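You operate a simulated robot arm through the tools that you are given. There is no shell and no other tool. Be economical: measure what you need, move in short steps, check, and stop when the job is done.

You are at the controls of a simulated robot arm. One attempt, no reset.

TASK
Put the jar labelled "shade" from the top of the packing bench on the purple dish there and the jar marked "gold" on the white tile there.

The check looks at the end state, three seconds after you hand in, the way a careful person would. Anything else that was tipped, shoved, dropped, spilled or broken makes it a failure.

THE ROBOT
A 7-joint arm with a two-finger parallel gripper, fixed in place. Base frame: the origin is at the foot of the arm, x ahead of it, y to its left, z up; the work surface is at about z = 0.8. Units: m, degrees, N and s.
With the tool pointing down near the work surface it reaches from about 0.3 to 0.7 m from the base axis. Its first joint turns from -66.0 to 66.0 degrees. Payload 1.57 kg.
The tool frame sits at the grasp point between the pads (the TCP): z along the fingers, y along the line on which they close. The tips reach 0.03 m beyond it. Largest opening 0.11 m; finger width 0.024, thickness 0.012; the body of the gripper, 0.048 by 0.112 m, starts 0.078 m behind the TCP.
Orientation is that of the tool frame in the base frame, as [roll, pitch, yaw] about the fixed x, y, z axes, in that order (R = Rz(yaw) Ry(pitch) Rx(roll)). With the fingers straight down and closing along the base's y, the tool's x points along the base's -x, its y along +y and its z along -z.

THE INTERFACE
- The arm moves only by the tool apply_moves. Its argument "commands" is a list of rows, each a list of 7 numbers: the shift along the tool's x, y, z in m, then the turn, a rotation vector about the tool's x, y, z in degrees, then the closure in counts, from 0 (fully open) to 255 (shut). In form: [[tx, ty, tz, rx, ry, rz, fingers], ...]. A call has 1 to 20 rows; each row is the pose to reach, as a shift and turn from the pose commanded when the call began, along the tool's axes at that moment. A row lasts 0.2 s, in which the tool goes at most 0.05 m and 8.6 degrees; a call with a longer step from one row to the next is refused whole, and so is a gripper value outside its range. A pose out of reach is approached as far as the arm can. The call stops where the force on the tool passes 40 N (or 10 N more than at its start, if that is more) or the arm is blocked; 0.2 s more then pass. The fingers move at their own pace (about 0.108 m/s each) and stop on an object; they squeeze with about 20 N. The grip force told is the motor's: it shows also when the fingers shut on nothing. Time passes only in rows, and 0.2 s behind the last, so rows that repeat a pose let the fingers close. The reply holds the time, the measured pose of the TCP, the force on the tool along the base axes, the opening and the grip force, in the units named above and with some noise, and new pictures: "views" is both (left out), scene, wrist or none.
- Cameras (640 x 400 px; columns grow to the right, rows downward): "scene" is fixed at [0.1567, -0.3974, 1.4107]; the picture's right is [0.78, -0.63, 0.00], its down [-0.40, -0.50, -0.76] and it looks along [0.48, 0.60, -0.65] (base axes); focal length 313 px, centre (320, 200). "wrist" rides on the gripper at [-0.036, 0, -0.08] in the tool frame; the picture's right is [0.00, -1.00, 0.00], its down [0.97, 0.00, -0.24] and it looks along [0.24, 0.00, 0.97] (tool axes); focal length 218 px, centre (320, 200).
- pixel_to_xyz(camera, pixels): for up to 12 pixels [column, row] of the newest picture of that camera ("zoom" is the newest enlarged one), the place [x, y, z] in the base frame of the surface seen there, good to about 0.002 m, but the place of the scene camera against the robot may be out by one fixed shift of up to 0.018 m in any direction. No time passes.
- inspect(camera, box): a new picture of the part [left, top, right, bottom] of that camera's present view, enlarged. No time passes.
- close_job(): hands the job in; it is judged then, once.

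Go step by step. Measure first, check grasps and placings, and put right what went wrong. The budget is 60 turns and 120 pictures, counting those below and the enlarged ones. Unless the task says otherwise, let go and move clear before handing in, and close with one line.

The tools are called by a JSON object that holds its "op" and its "data". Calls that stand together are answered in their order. apply_moves: Moves the arm, as the interface text tells. Its arguments: {"type":"object","properties":{"commands":{"type":"array","items":{"type":"array","items":{"type":"number"}}},"views":{"type":"string","enum":["both","scene","wrist","none"]}},"required":["commands"]} The other tools are called the same way: pixel_to_xyz (camera, pixels) gives the place of the surface under pixels of a picture; inspect (camera, box) takes an enlarged picture of a part of a camera's view; close_job () hands the job in.

At the start:

```text
t: 0.0
position: [0.4404, 0.0793, 1.1127]
orientation: [-180.0, 0.0, 180.0]
contact_force: [-0.6, 0.3, 0.0]
grip_width: 0.11
finger_force: 0.0
```

scene: 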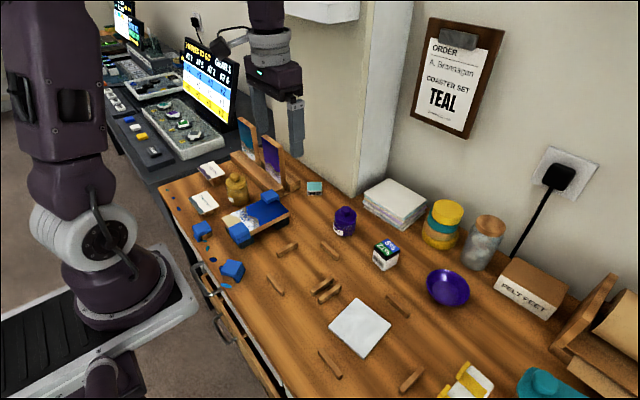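
wrist: 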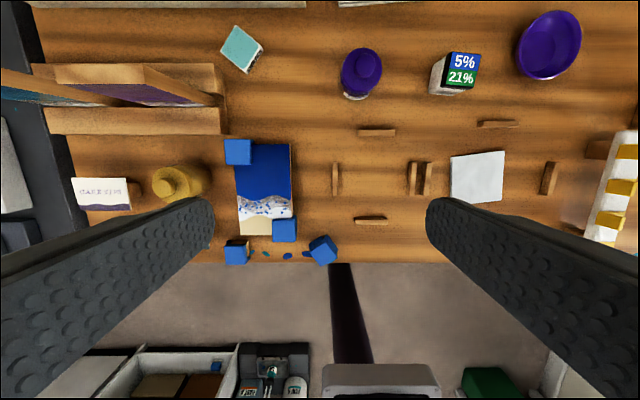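

The scene shows a purple jar near (344,221), a gold jar near (236,188), a dish at (447,288) and a white tile at (360,328). I'll enlarge these to read the labels.

{"op": "inspect", "data": {"camera": "scene", "box": [180, 150, 300, 225]}}

{"op": "inspect", "data": {"camera": "scene", "box": [300, 180, 420, 255]}}

{"op": "inspect", "data": {"camera": "scene", "box": [320, 180, 540, 400]}}

{"op": "pixel_to_xyz", "data": {"camera": "wrist", "pixels": [[361, 66], [361, 95], [170, 183], [200, 180], [550, 45], [477, 177], [453, 157], [503, 152], [451, 201], [502, 200], [455, 75], [265, 180]]}}

{"op": "pixel_to_xyz", "data": {"camera": "scene", "pixels": [[345, 212], [344, 228], [234, 180], [237, 195], [447, 288], [360, 328], [360, 299], [391, 325], [361, 357], [329, 325], [426, 285], [468, 290]]}}

```text
5.33 times, centred on (240, 188) of scene
```

zoom: 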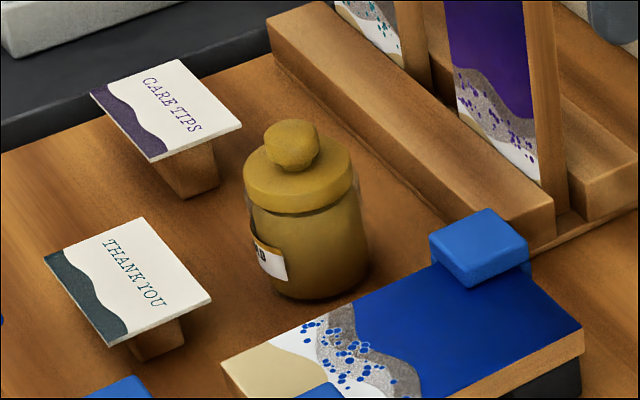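

```text
5.33 times, centred on (360, 218) of scene
```

zoom: 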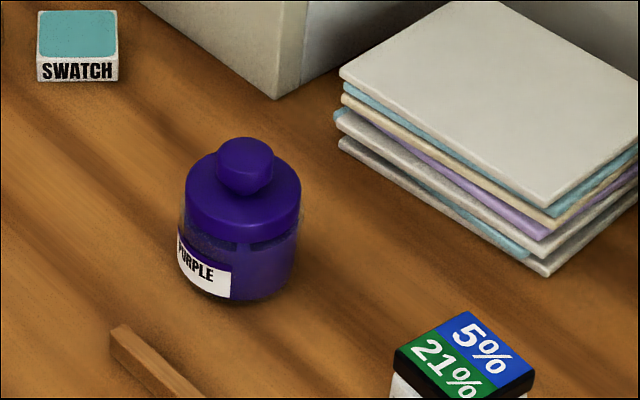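

```text
1.82 times, centred on (430, 290) of scene
```

zoom: 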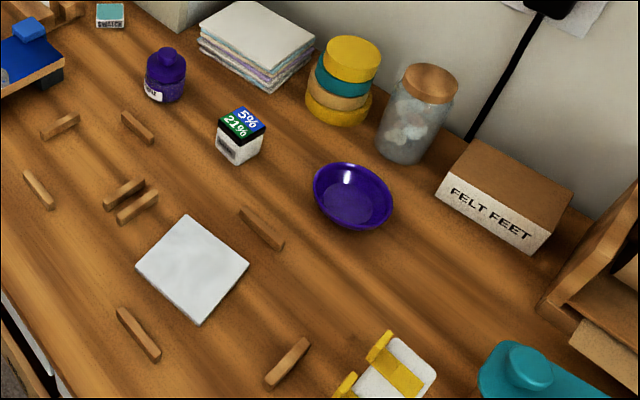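

```text
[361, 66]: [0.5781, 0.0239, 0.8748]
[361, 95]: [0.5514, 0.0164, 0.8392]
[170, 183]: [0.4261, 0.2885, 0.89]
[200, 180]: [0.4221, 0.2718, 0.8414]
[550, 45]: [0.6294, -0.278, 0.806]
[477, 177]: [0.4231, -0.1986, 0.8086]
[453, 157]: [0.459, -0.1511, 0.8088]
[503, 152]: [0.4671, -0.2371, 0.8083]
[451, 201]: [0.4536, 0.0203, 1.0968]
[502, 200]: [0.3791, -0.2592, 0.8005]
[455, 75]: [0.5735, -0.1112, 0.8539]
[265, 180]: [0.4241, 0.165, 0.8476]
```

```text
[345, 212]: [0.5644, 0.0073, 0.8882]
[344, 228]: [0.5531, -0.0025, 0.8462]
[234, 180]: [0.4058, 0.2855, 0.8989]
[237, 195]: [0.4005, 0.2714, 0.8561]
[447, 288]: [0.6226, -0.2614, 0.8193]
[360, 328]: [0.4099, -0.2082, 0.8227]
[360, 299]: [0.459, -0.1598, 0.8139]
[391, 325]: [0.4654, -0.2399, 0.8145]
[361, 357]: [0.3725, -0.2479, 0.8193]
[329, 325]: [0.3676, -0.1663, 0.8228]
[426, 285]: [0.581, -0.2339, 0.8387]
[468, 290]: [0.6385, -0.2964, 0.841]
```

The purple jar's label reads "PURPLE" as far as I can see, and I see no "shade" yet. I'll check the rest of the bench for other jars.

{"op": "inspect", "data": {"camera": "scene", "box": [440, 260, 640, 400]}}

{"op": "inspect", "data": {"camera": "scene", "box": [325, 205, 365, 245]}}

{"op": "inspect", "data": {"camera": "scene", "box": [400, 180, 520, 280]}}

{"op": "inspect", "data": {"camera": "scene", "box": [400, 10, 520, 140]}}

{"op": "inspect", "data": {"camera": "scene", "box": [80, 0, 260, 180]}}

```text
2.86 times, centred on (540, 330) of scene
```

zoom: 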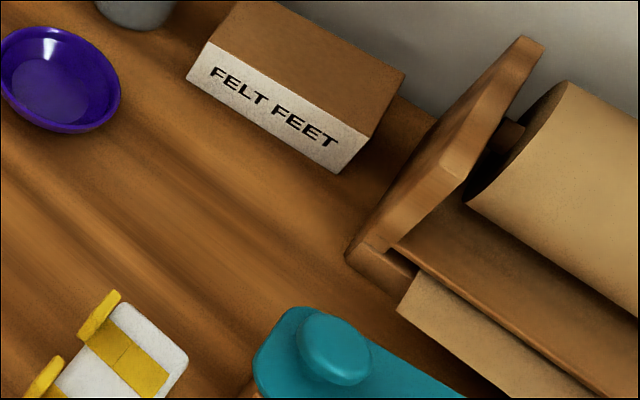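

```text
10.00 times, centred on (345, 225) of scene
```

zoom: 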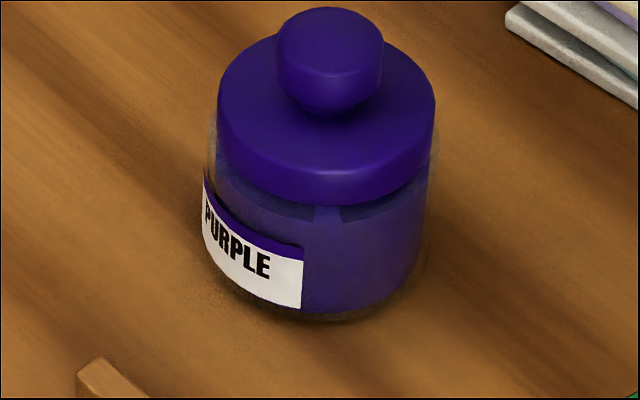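

```text
4.00 times, centred on (460, 230) of scene
```

zoom: 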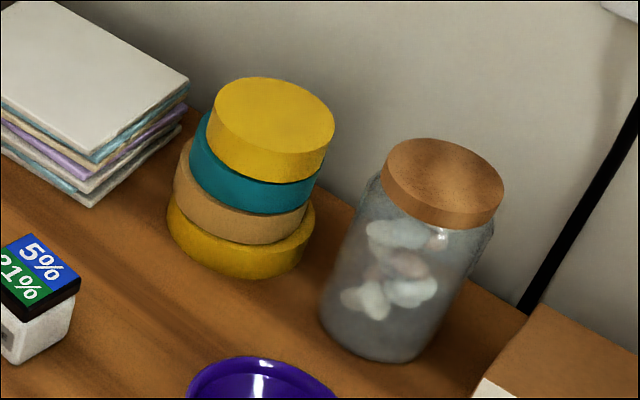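

```text
3.08 times, centred on (460, 75) of scene
```

zoom: 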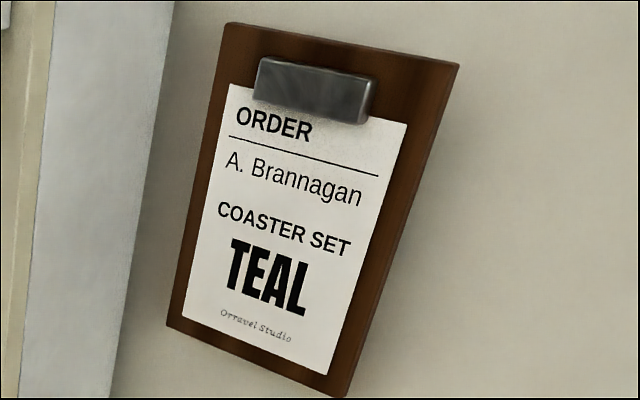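

```text
2.22 times, centred on (170, 90) of scene
```

zoom: 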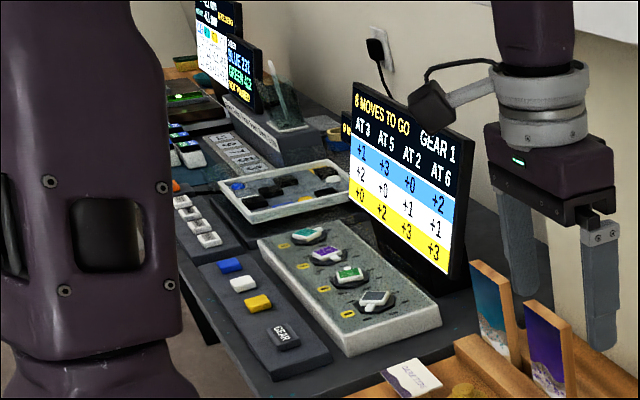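

No "shade" label is visible yet, and the teal item at (550,385) is cut off. I'll swing the wrist camera to the right, staying high.

{"op": "apply_moves", "data": {"commands": [[0, -0.045, 0, 0, 0, 0, 0], [0, -0.09, 0, 0, 0, 0, 0], [0, -0.135, 0, 0, 0, 0, 0], [0, -0.18, 0, 0, 0, 0, 0], [0, -0.225, 0, 0, 0, 0, 0], [0, -0.27, 0, 0, 0, 0, 0], [0, -0.315, 0, 0, 0, 0, 0], [0, -0.36, 0, 0, 0, 0, 0]]}}

```text
t: 1.8
position: [0.4405, -0.2829, 1.1111]
orientation: [-180.0, 0.1, -179.9]
contact_force: [0.5, 0.5, -0.8]
grip_width: 0.1103
finger_force: 0.0
```

scene: 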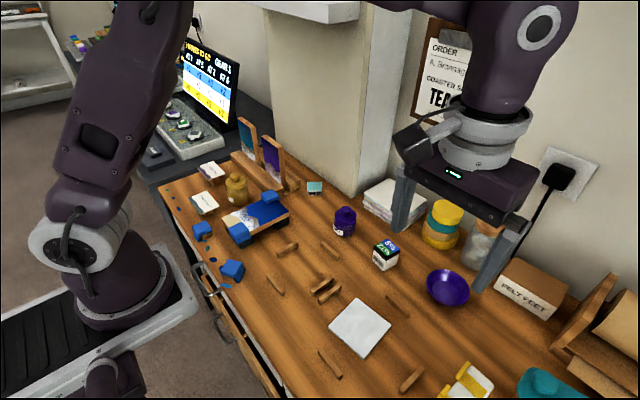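
wrist: 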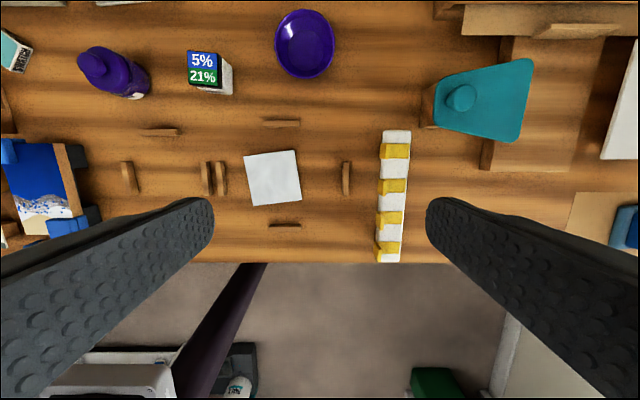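

The teal item is a block with a knob, resting on card. I'll enlarge that and the far jars in the wrist view, and get positions for the wall and stack.

{"op": "inspect", "data": {"camera": "wrist", "box": [70, 30, 240, 110]}}

{"op": "inspect", "data": {"camera": "wrist", "box": [400, 0, 640, 260]}}

{"op": "pixel_to_xyz", "data": {"camera": "scene", "pixels": [[354, 190], [357, 110], [375, 195], [395, 222], [443, 206], [383, 258], [420, 130], [316, 187], [330, 252], [287, 248]]}}

```text
3.76 times, centred on (155, 70) of wrist
```

zoom: 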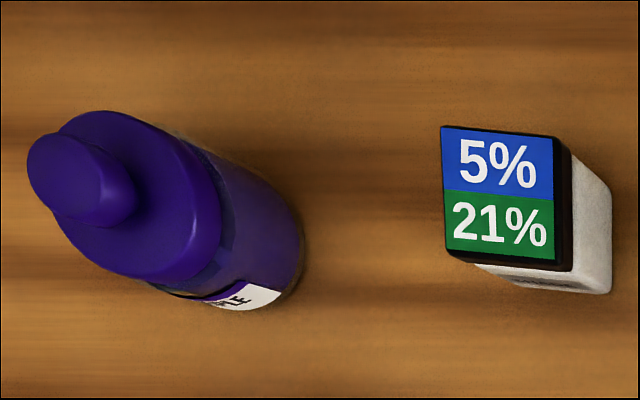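

```text
1.54 times, centred on (520, 130) of wrist
```

zoom: 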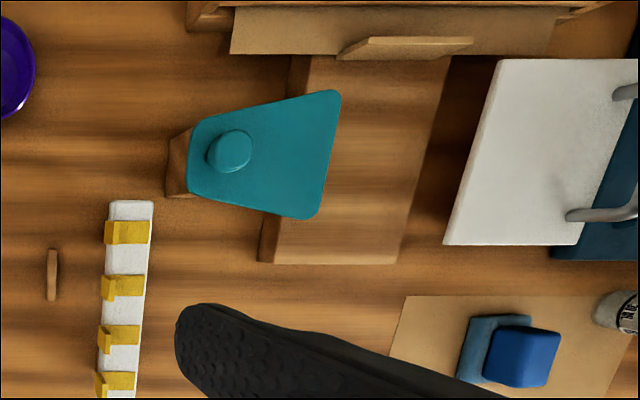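

```text
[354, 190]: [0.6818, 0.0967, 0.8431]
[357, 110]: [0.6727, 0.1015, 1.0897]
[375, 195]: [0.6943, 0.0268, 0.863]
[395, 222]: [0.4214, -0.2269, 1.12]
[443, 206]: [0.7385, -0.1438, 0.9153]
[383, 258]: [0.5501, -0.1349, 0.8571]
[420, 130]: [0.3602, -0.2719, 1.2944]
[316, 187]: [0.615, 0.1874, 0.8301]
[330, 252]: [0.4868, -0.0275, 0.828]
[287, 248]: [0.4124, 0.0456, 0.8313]
```

At the right edge of the wrist view, near (635,205), a small labelled container is partly visible. I'll move further right to see it.

{"op": "apply_moves", "data": {"commands": [[0.01, -0.045, 0, 0, 0, 0, 0], [0.02, -0.09, 0, 0, 0, 0, 0], [0.03, -0.135, 0, 0, 0, 0, 0], [0.04, -0.18, 0, 0, 0, 0, 0], [0.05, -0.225, 0, 0, 0, 0, 0]]}}

```text
t: 3.0
position: [0.4001, -0.4471, 1.1033]
orientation: [177.9, -1.6, 179.9]
contact_force: [0.9, -0.1, -0.6]
grip_width: 0.1101
finger_force: 0.1
out of reach, approached as far as the arm can: row 4, 5
```

scene: 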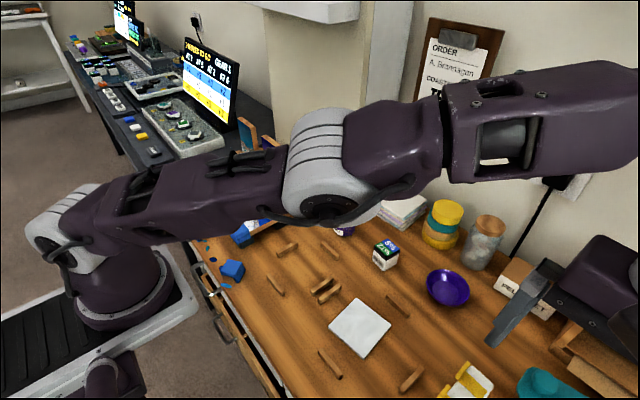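
wrist: 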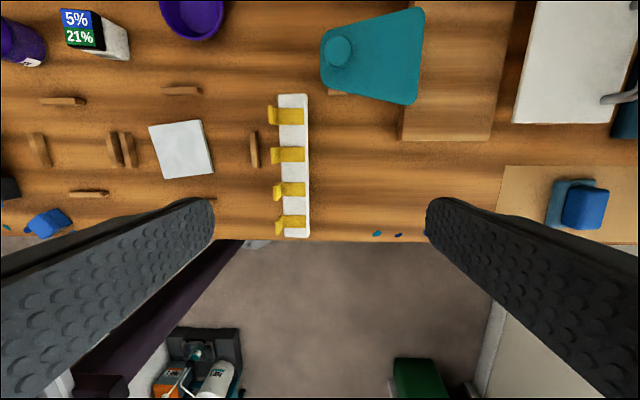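

Only a stamp pad and neighbouring stations lie beyond reach on that side, with no further jar. I'll go back and look at the purple jar's label close up.

{"op": "apply_moves", "data": {"commands": [[0, 0.045, 0, 0, 0, 0, 0], [0, 0.09, 0, 0, 0, 0, 0], [0, 0.135, 0, 0, 0, 0, 0], [0, 0.18, 0, 0, 0, 0, 0], [0, 0.225, 0, 0, 0, 0, 0], [0, 0.27, 0, 0, 0, 0, 0], [0, 0.315, 0, 0, 0, 0, 0], [0, 0.36, 0, 0, -8, 0, 0], [0, 0.405, 0, 0, -16, 0, 0], [0, 0.45, 0, 0, -24, 0, 0], [0, 0.495, 0, 0, -32, 0, 0], [0, 0.52, 0, 0, -38, 0, 0]]}}

```text
t: 5.6
position: [0.3993, 0.0718, 1.0992]
orientation: [180.0, 38.1, -180.0]
contact_force: [-0.8, -1.1, -0.5]
grip_width: 0.1101
finger_force: 0.1
```

scene: 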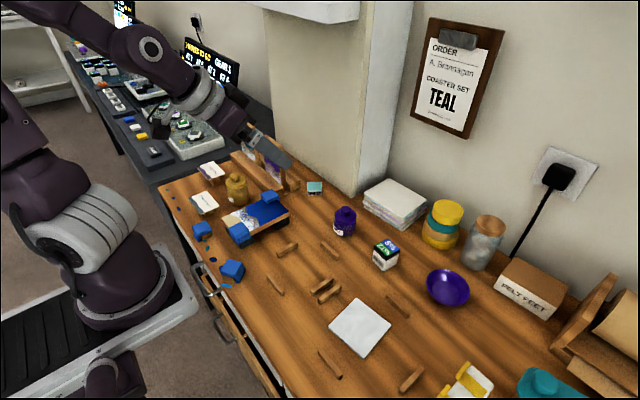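
wrist: 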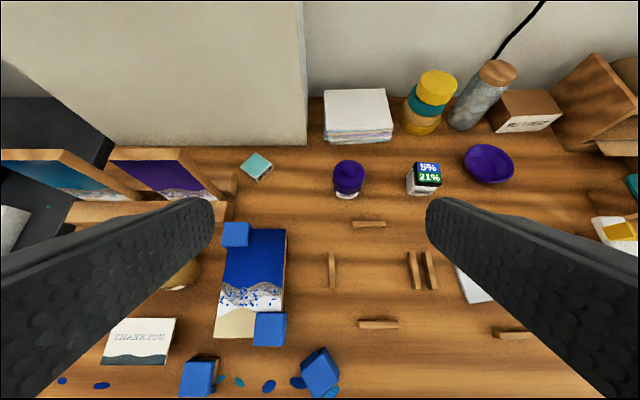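

{"op": "inspect", "data": {"camera": "wrist", "box": [320, 150, 380, 210]}}

{"op": "inspect", "data": {"camera": "wrist", "box": [140, 240, 220, 300]}}

{"op": "inspect", "data": {"camera": "wrist", "box": [390, 140, 450, 200]}}

```text
6.67 times, centred on (350, 180) of wrist
```

zoom: 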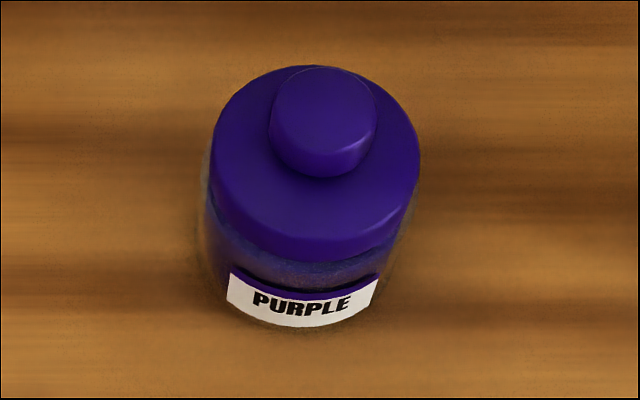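

```text
6.67 times, centred on (180, 270) of wrist
```

zoom: 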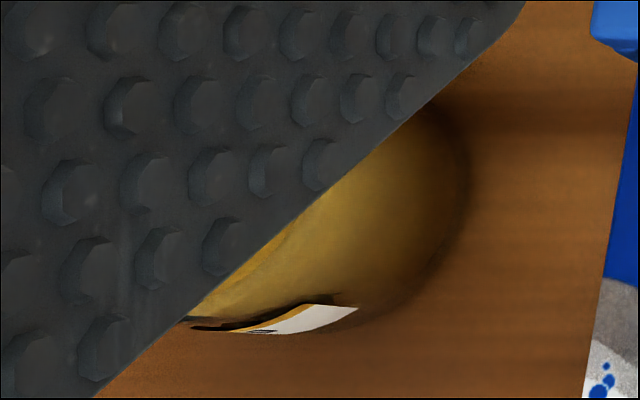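

```text
6.67 times, centred on (420, 170) of wrist
```

zoom: 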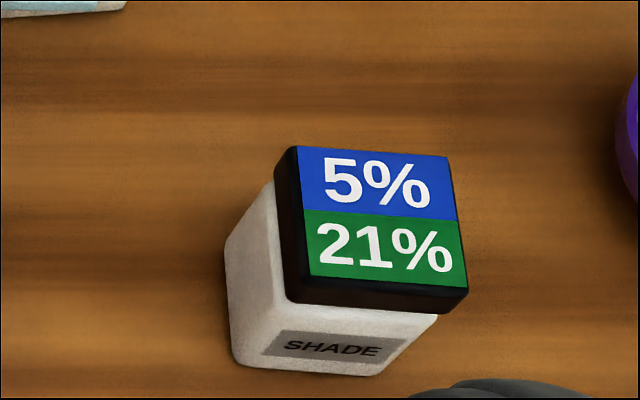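

The white cube jar at wrist (423,175) carries "SHADE", so that is the jar for the dish; the "PURPLE" jar stays put. I'll measure its corners and the dish.

{"op": "pixel_to_xyz", "data": {"camera": "zoom", "pixels": [[302, 152], [448, 162], [460, 280], [312, 270], [290, 300], [243, 362], [372, 372], [228, 245], [434, 320], [380, 220]]}}

{"op": "pixel_to_xyz", "data": {"camera": "wrist", "pixels": [[489, 146], [489, 184], [464, 162], [514, 166], [489, 165], [489, 172], [478, 165], [500, 167], [397, 105], [463, 113]]}}

{"op": "inspect", "data": {"camera": "wrist", "box": [440, 130, 540, 200]}}

```text
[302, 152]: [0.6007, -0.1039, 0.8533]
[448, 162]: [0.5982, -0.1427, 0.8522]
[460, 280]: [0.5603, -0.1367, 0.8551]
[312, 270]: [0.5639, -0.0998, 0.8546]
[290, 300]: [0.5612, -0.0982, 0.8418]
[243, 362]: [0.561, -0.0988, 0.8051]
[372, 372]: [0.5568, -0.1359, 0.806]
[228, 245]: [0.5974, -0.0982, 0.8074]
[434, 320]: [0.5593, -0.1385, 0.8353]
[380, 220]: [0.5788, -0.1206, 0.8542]
```

```text
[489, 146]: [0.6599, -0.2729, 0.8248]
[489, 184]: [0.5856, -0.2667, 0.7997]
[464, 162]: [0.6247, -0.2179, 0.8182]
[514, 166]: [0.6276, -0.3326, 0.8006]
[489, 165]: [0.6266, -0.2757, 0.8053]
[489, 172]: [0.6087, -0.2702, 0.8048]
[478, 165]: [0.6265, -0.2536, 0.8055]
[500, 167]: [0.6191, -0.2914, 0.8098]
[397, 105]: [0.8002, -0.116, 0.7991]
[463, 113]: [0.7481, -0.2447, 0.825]
```

```text
5.71 times, centred on (490, 165) of wrist
```

zoom: 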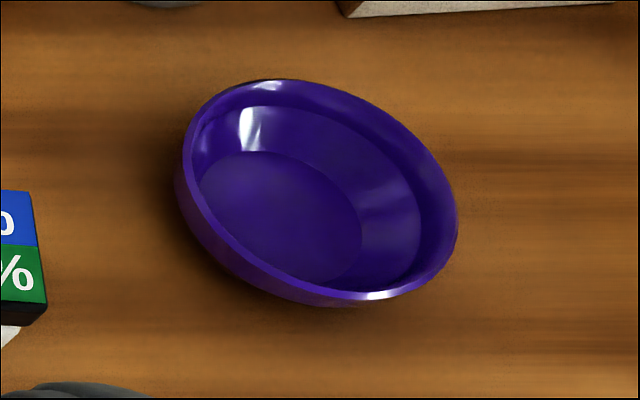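

The cube jar is centred near (0.580, -0.120), about 4 cm wide and 5 cm tall, with a yaw of about -5°. Next I'll measure the dish's rim and floor from this zoom.

{"op": "pixel_to_xyz", "data": {"camera": "zoom", "pixels": [[275, 84], [187, 160], [240, 268], [375, 294], [452, 220], [400, 125], [280, 215], [210, 185], [350, 240], [255, 157], [315, 277], [310, 190]]}}

```text
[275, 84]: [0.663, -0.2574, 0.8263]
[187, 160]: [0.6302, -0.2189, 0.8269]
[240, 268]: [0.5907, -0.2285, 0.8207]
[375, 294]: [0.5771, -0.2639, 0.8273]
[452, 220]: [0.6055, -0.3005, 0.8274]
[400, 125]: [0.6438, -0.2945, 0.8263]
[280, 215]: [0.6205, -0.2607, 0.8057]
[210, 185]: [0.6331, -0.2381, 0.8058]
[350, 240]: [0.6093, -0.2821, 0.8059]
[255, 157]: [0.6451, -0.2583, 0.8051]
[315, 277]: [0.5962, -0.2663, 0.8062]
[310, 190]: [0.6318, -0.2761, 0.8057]
```

The dish floor is at z≈0.806, centred near (0.6205, -0.261), with the rim at z≈0.827. I'll straighten the tool and move above the SHADE jar at z≈1.0.

{"op": "apply_moves", "data": {"commands": [[-0.0116, -0.0274, 0.0271, 0, 5.44, 0, 0], [-0.0231, -0.0549, 0.0543, 0, 10.89, 0, 0], [-0.0347, -0.0823, 0.0814, 0, 16.33, 0, 0], [-0.0463, -0.1097, 0.1086, 0, 21.77, 0, 0], [-0.0579, -0.1371, 0.1357, 0, 27.2, 0, 0], [-0.0694, -0.1646, 0.1629, 0, 32.66, 0, 0], [-0.081, -0.192, 0.19, 0, 38.1, 0, 0], [-0.081, -0.192, 0.19, 0, 38.1, 0, 0]]}}

```text
t: 7.4
position: [0.5806, -0.1146, 1.0001]
orientation: [-180.0, -0.1, -179.8]
contact_force: [-0.9, 0.5, 0.2]
grip_width: 0.1099
finger_force: 0.1
```

scene: 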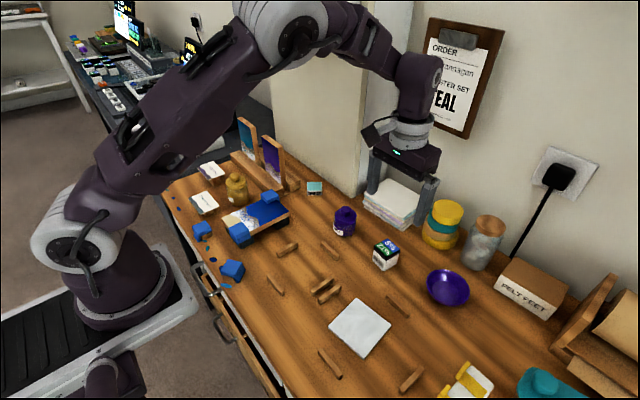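
wrist: 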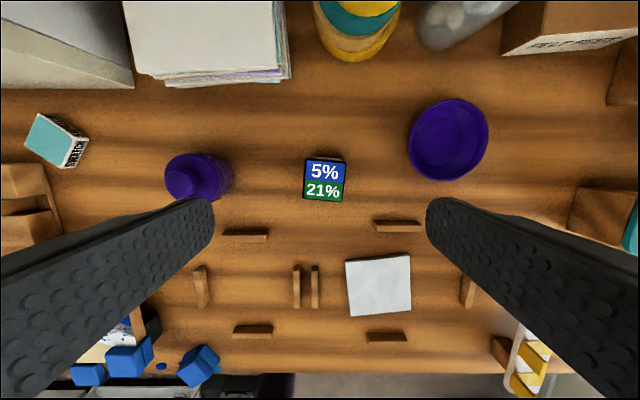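

The tool is above the cube at wrist (324,180). I'll measure again from here.

{"op": "pixel_to_xyz", "data": {"camera": "wrist", "pixels": [[306, 160], [345, 162], [342, 199], [304, 196], [324, 180], [448, 100], [448, 180], [410, 140], [486, 140], [448, 140], [378, 286]]}}

{"op": "inspect", "data": {"camera": "wrist", "box": [290, 145, 360, 215]}}

```text
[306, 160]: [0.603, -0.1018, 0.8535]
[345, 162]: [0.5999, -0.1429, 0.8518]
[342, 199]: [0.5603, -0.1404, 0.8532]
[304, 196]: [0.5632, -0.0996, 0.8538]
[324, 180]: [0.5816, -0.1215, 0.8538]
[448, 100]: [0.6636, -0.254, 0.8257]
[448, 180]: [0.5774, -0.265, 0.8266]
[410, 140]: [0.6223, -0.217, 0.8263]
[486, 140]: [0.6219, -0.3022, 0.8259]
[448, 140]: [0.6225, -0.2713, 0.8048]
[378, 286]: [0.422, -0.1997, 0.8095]
```

```text
5.71 times, centred on (325, 180) of wrist
```

zoom: 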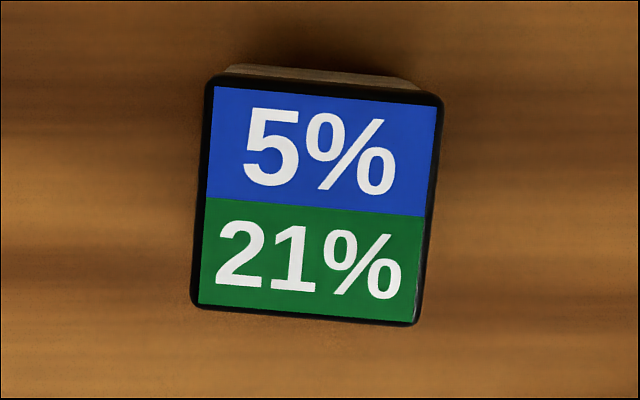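

The jar's centre is (0.5815, -0.121) and the dish's is (0.6215, -0.260). I'll turn 5°, then descend to z≈0.85 with the fingers open.

{"op": "apply_moves", "data": {"commands": [[-0.001, -0.0065, 0.03, 0, 0, 5, 0], [-0.001, -0.0065, 0.06, 0, 0, 5, 0], [-0.001, -0.0065, 0.09, 0, 0, 5, 0], [-0.001, -0.0065, 0.12, 0, 0, 5, 0], [-0.001, -0.0065, 0.14, 0, 0, 5, 0], [-0.001, -0.0065, 0.15, 0, 0, 5, 0], [-0.001, -0.0065, 0.15, 0, 0, 5, 0]]}}

```text
t: 9.0
position: [0.5818, -0.1255, 0.8533]
orientation: [-179.9, -0.1, 174.9]
contact_force: [0.5, 0.6, -0.2]
grip_width: 0.1101
finger_force: 0.1
```

scene: 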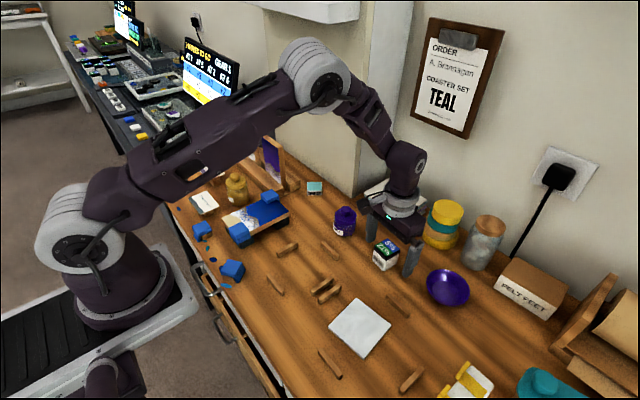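
wrist: 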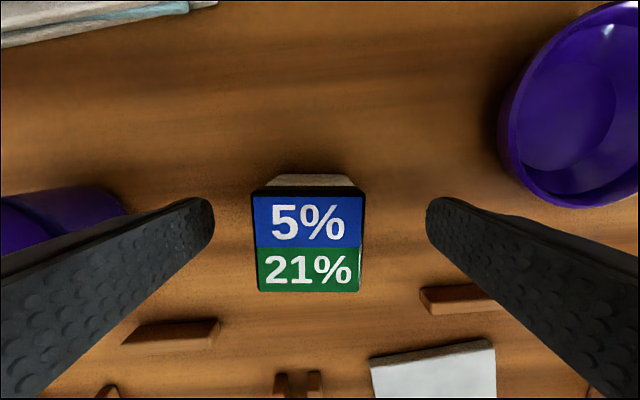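

The jar sits about 11 px left of centre, so the tool is 4 mm too far to -y. I'll shift +4 mm and close.

{"op": "apply_moves", "data": {"commands": [[0, 0.004, 0.002, 0, 0, 0, 0], [0, 0.004, 0.002, 0, 0, 0, 90], [0, 0.004, 0.002, 0, 0, 0, 150], [0, 0.004, 0.002, 0, 0, 0, 200], [0, 0.004, 0.002, 0, 0, 0, 255], [0, 0.004, 0.002, 0, 0, 0, 255], [0, 0.004, 0.002, 0, 0, 0, 255]]}}

```text
t: 10.6
position: [0.5827, -0.12, 0.8505]
orientation: [180.0, -0.1, 175.2]
contact_force: [0.7, -1.2, -0.6]
grip_width: 0.0437
finger_force: 19.9
```

scene: 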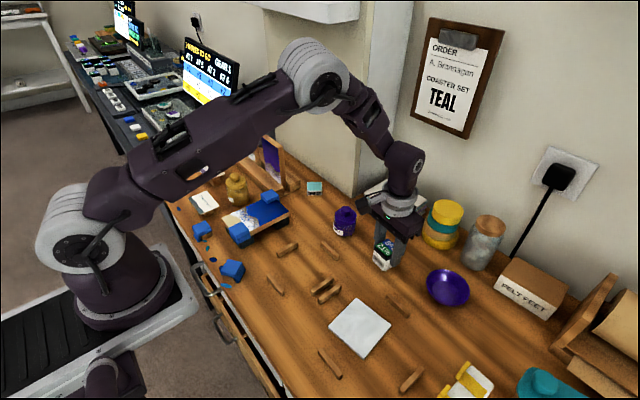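
wrist: 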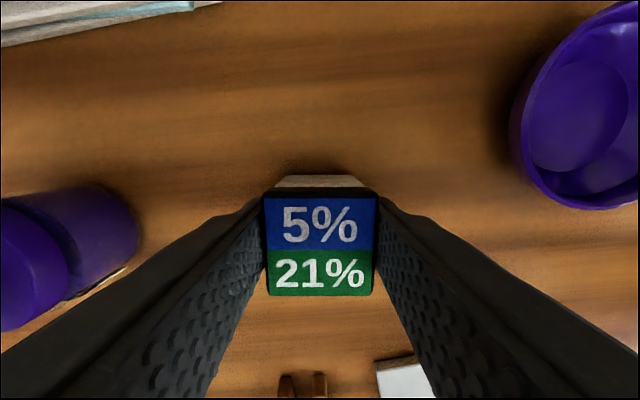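

Gripped at 43.7 mm with 20 N. I'll lift 8 cm and move over the dish.

{"op": "apply_moves", "data": {"commands": [[0, 0.004, -0.02, 0, 0, 0, 255], [0, 0.004, -0.05, 0, 0, 0, 255], [0, 0.004, -0.08, 0, 0, 0, 255], [-0.01, -0.025, -0.08, 0, 0, 0, 255], [-0.021, -0.055, -0.08, 0, 0, 0, 255], [-0.032, -0.085, -0.08, 0, 0, 0, 255], [-0.043, -0.115, -0.08, 0, 0, 0, 255], [-0.0513, -0.133, -0.08, 0, 0, 0, 255], [-0.0513, -0.133, -0.08, 0, 0, 0, 255]]}}

```text
t: 12.6
position: [0.6215, -0.2591, 0.9318]
orientation: [-180.0, -0.1, 175.1]
contact_force: [-0.1, -0.9, -1.6]
grip_width: 0.0436
finger_force: 20.2
```

scene: 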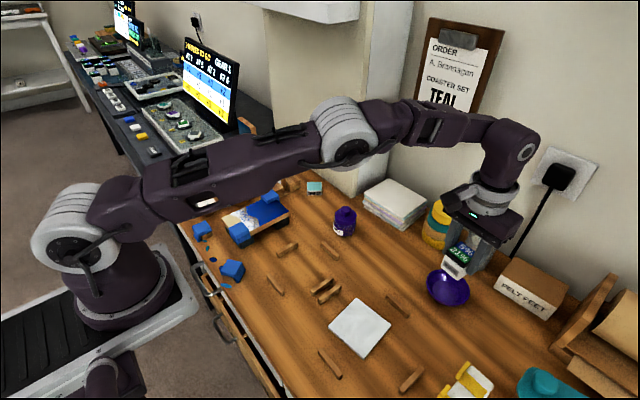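
wrist: 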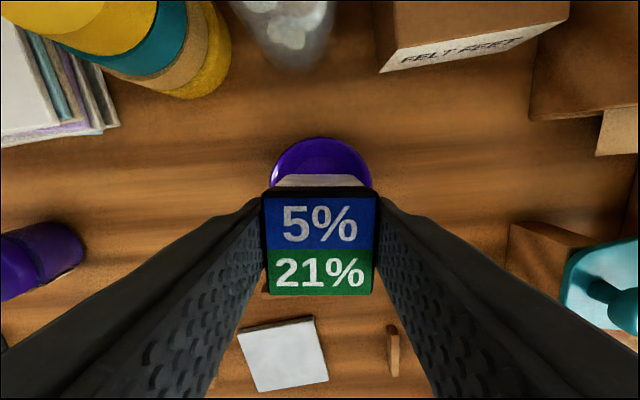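

The jar is centred over the dish at (0.6215, -0.259). I'll lower it to just above the floor.

{"op": "apply_moves", "data": {"commands": [[0, -0.001, 0.025, 0, 0, 0, 255], [0, -0.001, 0.05, 0, 0, 0, 255], [0, -0.001, 0.065, 0, 0, 0, 255], [0, -0.001, 0.071, 0, 0, 0, 255], [0, -0.001, 0.073, 0, 0, 0, 255], [0, -0.001, 0.074, 0, 0, 0, 255]]}}

```text
t: 14.0
position: [0.6213, -0.2601, 0.8596]
orientation: [-179.9, 0.2, 175.1]
contact_force: [-0.2, -0.4, 21.4]
grip_width: 0.0439
finger_force: 20.1
```

scene: 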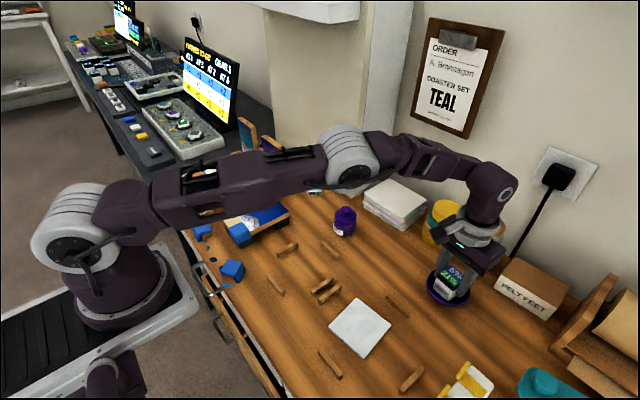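
wrist: 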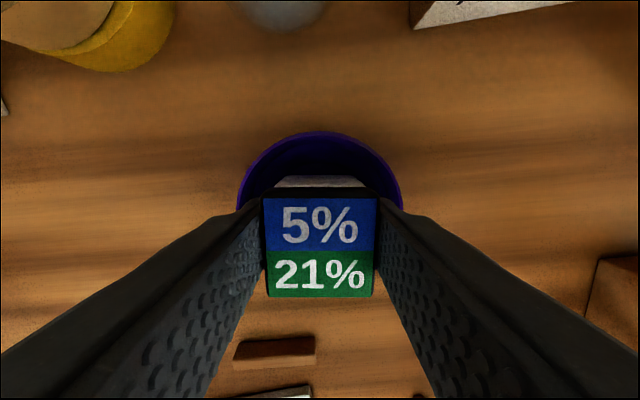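

The 21 N upward shows the jar has seated in the dish, and the tips at z≈0.83 are above the rim. I'll ease off, open slowly and rise.

{"op": "apply_moves", "data": {"commands": [[0, 0, -0.0015, 0, 0, 0, 255], [0, 0, -0.0015, 0, 0, 0, 150], [0, 0, -0.0015, 0, 0, 0, 130], [0, 0, -0.0015, 0, 0, 0, 100], [0, 0, -0.0015, 0, 0, 0, 80], [0, 0, -0.02, 0, 0, 0, 80], [0, 0, -0.06, 0, 0, 0, 80], [0, 0, -0.1, 0, 0, 0, 80], [0.02, 0, -0.14, 0, 0, 0, 0], [0.02, 0, -0.14, 0, 0, 0, 0]]}}

```text
t: 16.2
position: [0.6004, -0.2574, 0.9998]
orientation: [-179.9, -0.1, 175.0]
contact_force: [-0.4, -0.3, -0.3]
grip_width: 0.1101
finger_force: 0.1
```

scene: 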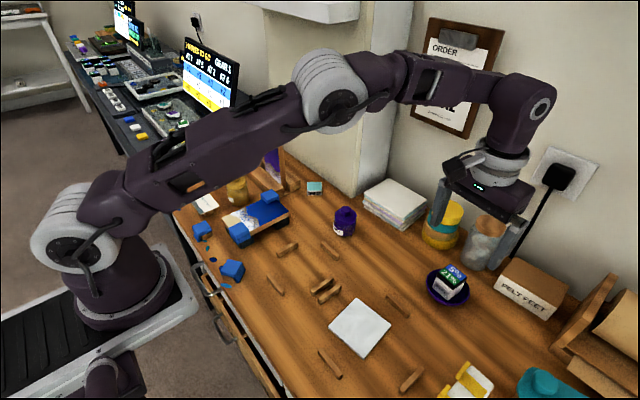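
wrist: 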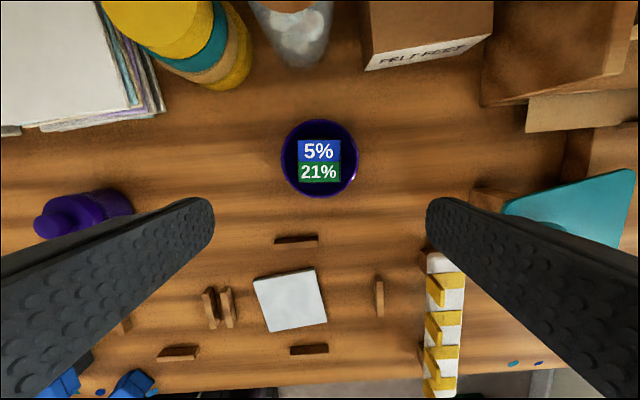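

The jar stands in the dish at wrist (319,160). I'll check that it's level and measure the tile.

{"op": "pixel_to_xyz", "data": {"camera": "wrist", "pixels": [[302, 144], [337, 144], [337, 178], [302, 178], [255, 281], [315, 270], [326, 321], [270, 331], [290, 300], [319, 196]]}}

{"op": "inspect", "data": {"camera": "scene", "box": [400, 240, 500, 320]}}

```text
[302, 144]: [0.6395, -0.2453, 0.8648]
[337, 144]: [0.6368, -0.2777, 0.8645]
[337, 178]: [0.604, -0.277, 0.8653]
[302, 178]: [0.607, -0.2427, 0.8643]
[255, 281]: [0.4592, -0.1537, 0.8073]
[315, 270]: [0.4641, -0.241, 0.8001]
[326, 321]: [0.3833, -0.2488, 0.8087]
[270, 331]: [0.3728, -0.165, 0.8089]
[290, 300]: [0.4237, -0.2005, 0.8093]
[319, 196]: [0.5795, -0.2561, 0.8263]
```

```text
5.00 times, centred on (450, 280) of scene
```

zoom: 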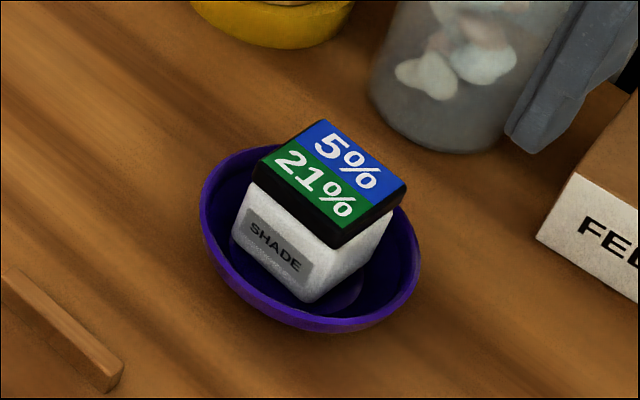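

The jar is level (top corners all z≈0.865), and the tile's centre is about (0.419, -0.202) with its top at 0.8087. Now I'll move above the gold jar.

{"op": "apply_moves", "data": {"commands": [[0.0, 0.0, -0.04, 0, 0, 0, 0], [0.018, 0.0425, -0.05, 0, 0, -2, 0], [0.036, 0.085, -0.06, 0, 0, -5, 0], [0.054, 0.128, -0.07, 0, 0, -5, 0], [0.072, 0.17, -0.08, 0, 0, -5, 0], [0.09, 0.213, -0.08, 0, 0, -5, 0], [0.107, 0.255, -0.08, 0, 0, -5, 0], [0.125, 0.298, -0.08, 0, 0, -5, 0], [0.143, 0.34, -0.08, 0, 0, -5, 0], [0.161, 0.383, -0.08, 0, 0, -5, 0], [0.179, 0.4255, -0.08, 0, 0, -5, 0], [0.197, 0.468, -0.08, 0, 0, -5, 0], [0.2144, 0.5106, -0.08, 0, 0, -5, 0], [0.2144, 0.5106, -0.08, 0, 0, -5, 0]]}}

```text
t: 19.2
position: [0.4334, 0.2705, 1.0771]
orientation: [-180.0, -0.1, -179.8]
contact_force: [-0.2, -0.8, -1.0]
grip_width: 0.1099
finger_force: 0.1
```

scene: 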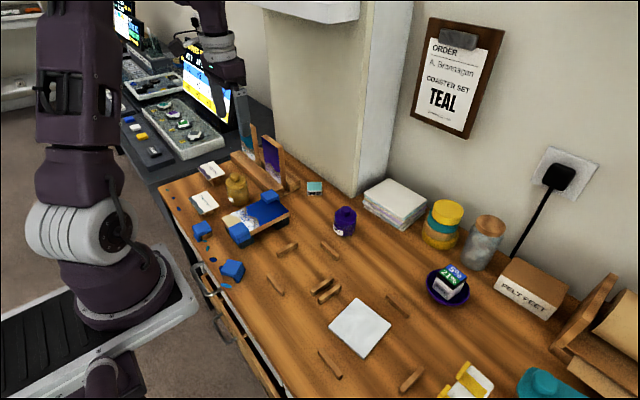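
wrist: 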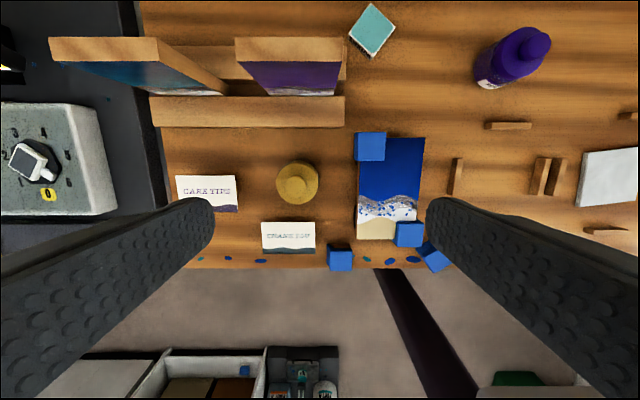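

The gold jar is at wrist (297,182), between the CARE TIPS card, the blue board, the rack and the THANK YOU card. I'll measure the clearances and read the label.

{"op": "pixel_to_xyz", "data": {"camera": "wrist", "pixels": [[297, 182], [278, 182], [316, 182], [297, 165], [297, 200], [236, 176], [238, 210], [357, 180], [362, 150], [262, 225], [314, 225], [250, 127]]}}

{"op": "pixel_to_xyz", "data": {"camera": "wrist", "pixels": [[250, 100], [290, 40], [290, 60], [225, 90], [335, 95], [359, 205], [328, 182], [300, 215], [170, 100], [280, 171], [314, 171], [290, 128]]}}

{"op": "inspect", "data": {"camera": "wrist", "box": [160, 80, 440, 280]}}

{"op": "inspect", "data": {"camera": "scene", "box": [215, 165, 255, 210]}}

```text
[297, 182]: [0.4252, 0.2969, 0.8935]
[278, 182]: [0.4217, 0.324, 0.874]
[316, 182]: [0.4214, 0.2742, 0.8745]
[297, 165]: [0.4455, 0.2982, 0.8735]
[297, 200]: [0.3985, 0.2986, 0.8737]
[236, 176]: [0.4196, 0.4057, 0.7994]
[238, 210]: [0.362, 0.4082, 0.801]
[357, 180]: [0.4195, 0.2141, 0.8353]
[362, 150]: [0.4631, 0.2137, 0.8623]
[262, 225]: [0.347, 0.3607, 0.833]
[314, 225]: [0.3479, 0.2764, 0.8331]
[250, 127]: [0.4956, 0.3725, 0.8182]
```

```text
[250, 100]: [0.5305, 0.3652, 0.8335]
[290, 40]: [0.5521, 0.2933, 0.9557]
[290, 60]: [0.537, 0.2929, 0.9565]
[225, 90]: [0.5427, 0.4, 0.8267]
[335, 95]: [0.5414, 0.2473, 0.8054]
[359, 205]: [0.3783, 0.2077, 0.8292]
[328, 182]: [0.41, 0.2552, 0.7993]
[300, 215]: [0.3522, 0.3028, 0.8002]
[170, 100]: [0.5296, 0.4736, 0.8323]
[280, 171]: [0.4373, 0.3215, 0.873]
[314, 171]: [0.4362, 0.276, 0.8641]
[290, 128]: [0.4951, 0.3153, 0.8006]
```

```text
2.00 times, centred on (300, 180) of wrist
```

zoom: 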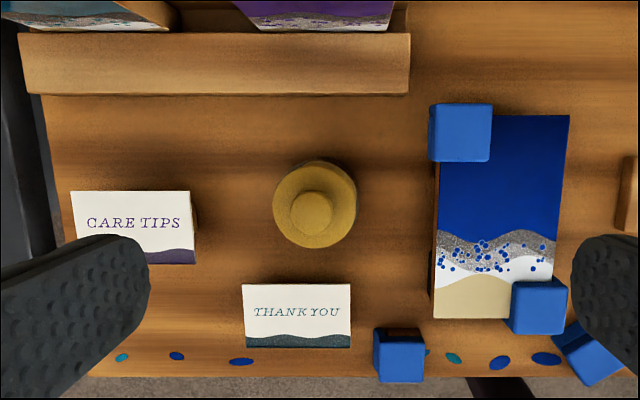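

```text
8.89 times, centred on (235, 188) of scene
```

zoom: 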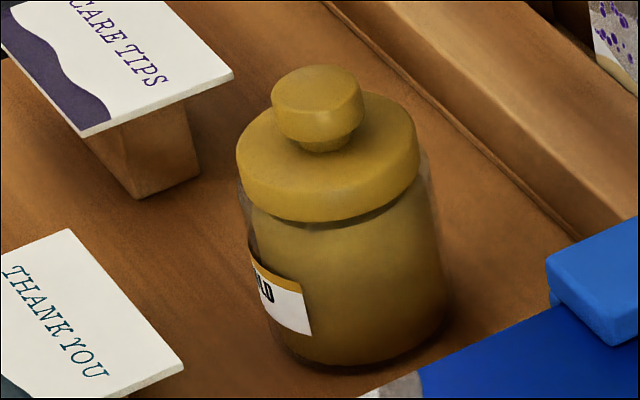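

The label ends in "LD" (GOLD). The jar's centre is about (0.4215, 0.299) with ~18 mm clearance to the neighbours at full opening, so I'll descend part way and check centring.

{"op": "apply_moves", "data": {"commands": [[0.006, 0.014, 0, 0, 0, 0, 0], [0.012, 0.0285, 0.01, 0, 0, 0, 0], [0.012, 0.0285, 0.05, 0, 0, 0, 0], [0.012, 0.0285, 0.09, 0, 0, 0, 0], [0.012, 0.0285, 0.127, 0, 0, 0, 0], [0.012, 0.0285, 0.127, 0, 0, 0, 0]]}}

```text
t: 20.6
position: [0.4212, 0.2988, 0.9481]
orientation: [180.0, -0.1, -180.0]
contact_force: [-0.4, -0.2, 0.6]
grip_width: 0.1099
finger_force: 0.1
```

scene: 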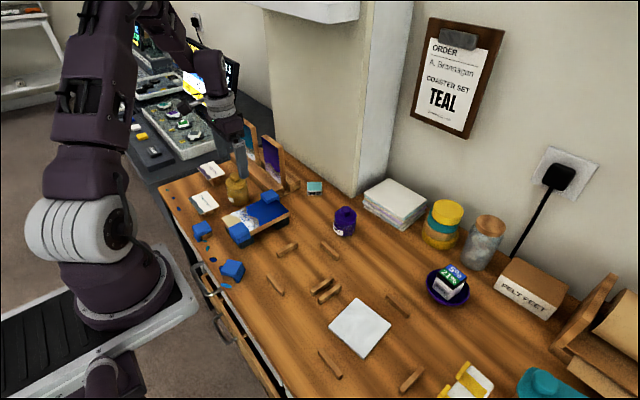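
wrist: 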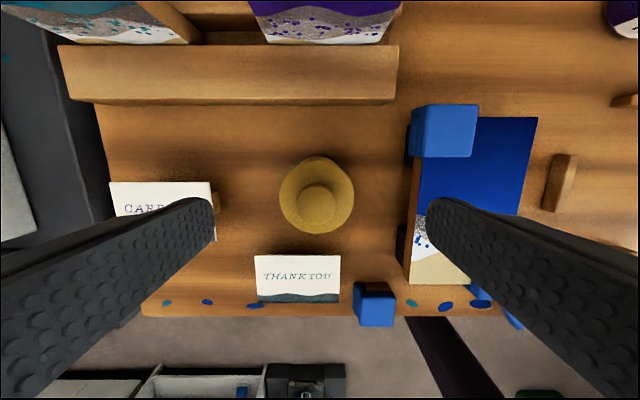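

The jar is 2 mm to +y of centre, so I'll pre-close to about 8 cm for clearance from the blue block and descend to z≈0.84.

{"op": "apply_moves", "data": {"commands": [[0, 0.002, 0, 0, 0, 0, 70], [0, 0.002, 0, 0, 0, 0, 70], [0, 0.002, 0.03, 0, 0, 0, 70], [0, 0.002, 0.06, 0, 0, 0, 70], [0, 0.002, 0.085, 0, 0, 0, 70], [0, 0.002, 0.1, 0, 0, 0, 70], [0, 0.002, 0.108, 0, 0, 0, 70], [0, 0.002, 0.108, 0, 0, 0, 70]]}}

```text
t: 22.4
position: [0.4209, 0.3001, 0.8409]
orientation: [180.0, -0.1, -179.9]
contact_force: [-0.5, 0.3, 0.3]
grip_width: 0.0798
finger_force: 0.0
```

scene: 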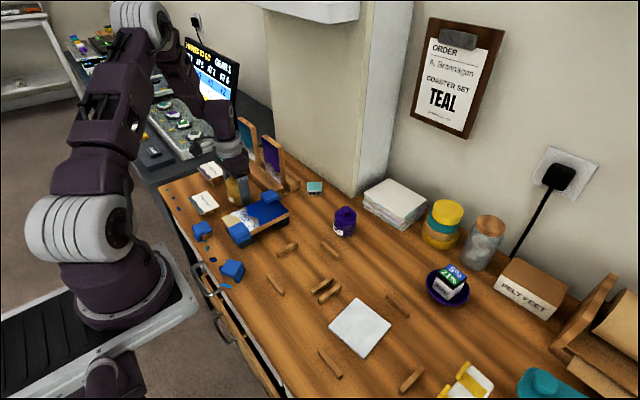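
wrist: 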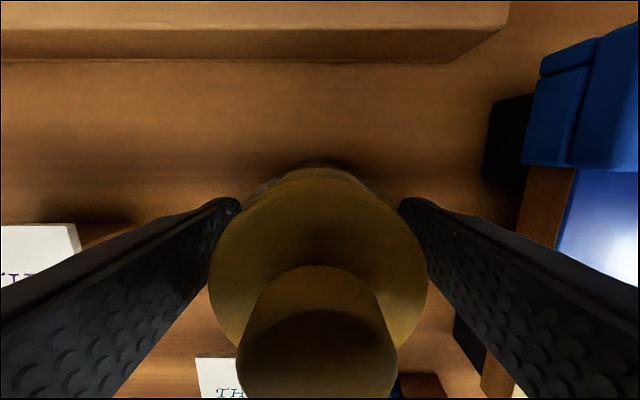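

The jar is centred between the pads (columns 208–427). Closing.

{"op": "apply_moves", "data": {"commands": [[0, 0, 0, 0, 0, 0, 110], [0, 0, 0, 0, 0, 0, 140], [0, 0, 0, 0, 0, 0, 200], [0, 0, 0, 0, 0, 0, 255], [0, 0, 0, 0, 0, 0, 255], [0, 0, 0, 0, 0, 0, 255]], "views": "wrist"}}

```text
t: 23.8
position: [0.4194, 0.2998, 0.8413]
orientation: [-180.0, 0.0, -180.0]
contact_force: [0.6, 1.2, -0.5]
grip_width: 0.0596
finger_force: 20.8
```

wrist: 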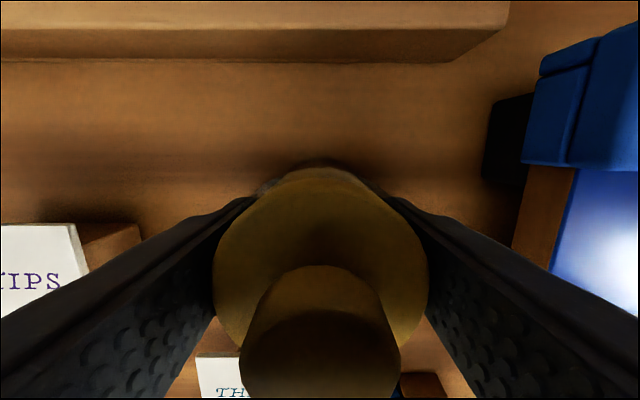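

Gripped at 59.6 mm with 21 N. I'll lift 12 cm and carry it towards the tile.

{"op": "apply_moves", "data": {"commands": [[0, 0, -0.02, 0, 0, 0, 255], [0, 0, -0.05, 0, 0, 0, 255], [0, 0, -0.085, 0, 0, 0, 255], [0, 0, -0.12, 0, 0, 0, 255], [0, -0.04, -0.12, 0, 0, 0, 255], [0, -0.08, -0.12, 0, 0, 0, 255], [0, -0.12, -0.12, 0, 0, 0, 255], [0, -0.16, -0.12, 0, 0, 0, 255], [0, -0.2, -0.12, 0, 0, 0, 255], [0, -0.24, -0.12, 0, 0, 0, 255], [0, -0.28, -0.12, 0, 0, 0, 255], [0, -0.32, -0.12, 0, 0, 0, 255], [0, -0.36, -0.12, 0, 0, 0, 255], [0.001, -0.4, -0.12, 0, 0, 0, 255], [0.0025, -0.44, -0.12, 0, 0, 0, 255], [0.0025, -0.475, -0.12, 0, 0, 0, 255], [0.0025, -0.502, -0.12, 0, 0, 0, 255], [0.0025, -0.502, -0.12, 0, 0, 0, 255]]}}

```text
t: 27.6
position: [0.4171, -0.2026, 0.9619]
orientation: [180.0, 0.0, -179.9]
contact_force: [0.4, 0.5, -3.4]
grip_width: 0.0595
finger_force: 20.4
```

scene: 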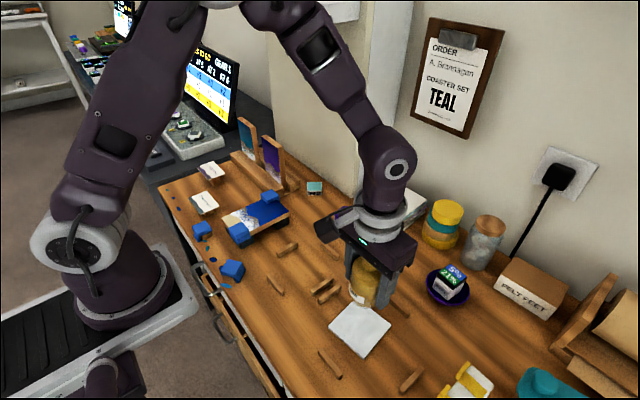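
wrist: 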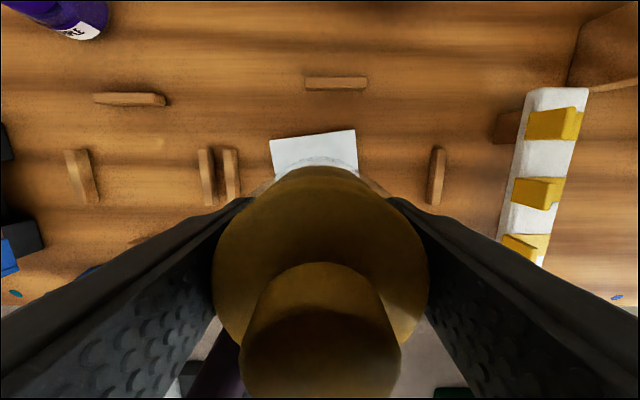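

Position is (0.417, -0.203) over the tile, and the wooden pegs are over 8 cm away. I'll lower it to contact.

{"op": "apply_moves", "data": {"commands": [[0, 0, 0.03, 0, 0, 0, 255], [0, 0, 0.06, 0, 0, 0, 255], [0, 0, 0.09, 0, 0, 0, 255], [0, 0, 0.105, 0, 0, 0, 255], [0, 0, 0.109, 0, 0, 0, 255], [0, 0, 0.111, 0, 0, 0, 255], [0, 0, 0.112, 0, 0, 0, 255]]}}

```text
t: 29.2
position: [0.4178, -0.2033, 0.8501]
orientation: [179.9, -0.1, -179.9]
contact_force: [0.8, 0.5, -3.7]
grip_width: 0.0593
finger_force: 20.0
```

scene: 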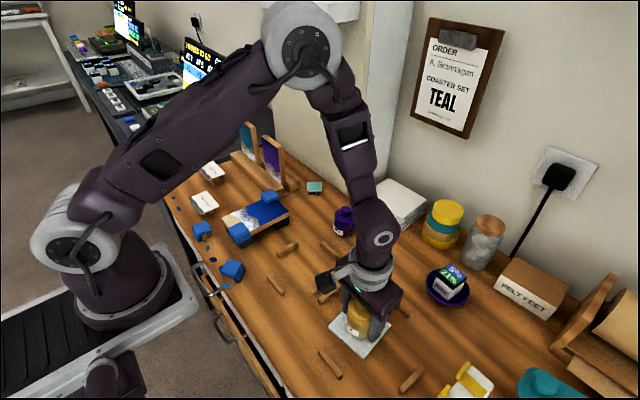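
wrist: 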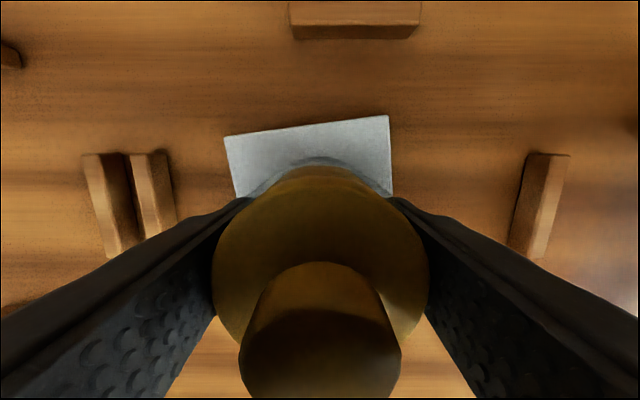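

The force is still only the jar's weight (-3.7 N), so there's no contact yet. I'll lower in millimetre steps.

{"op": "apply_moves", "data": {"commands": [[0, 0, 0.001, 0, 0, 0, 255], [0, 0, 0.0015, 0, 0, 0, 255]], "views": "none"}}

```text
t: 29.8
position: [0.4183, -0.2026, 0.8486]
orientation: [-179.9, 0.0, -179.9]
contact_force: [-3.8, -1.3, 21.2]
grip_width: 0.0595
finger_force: 20.2
```

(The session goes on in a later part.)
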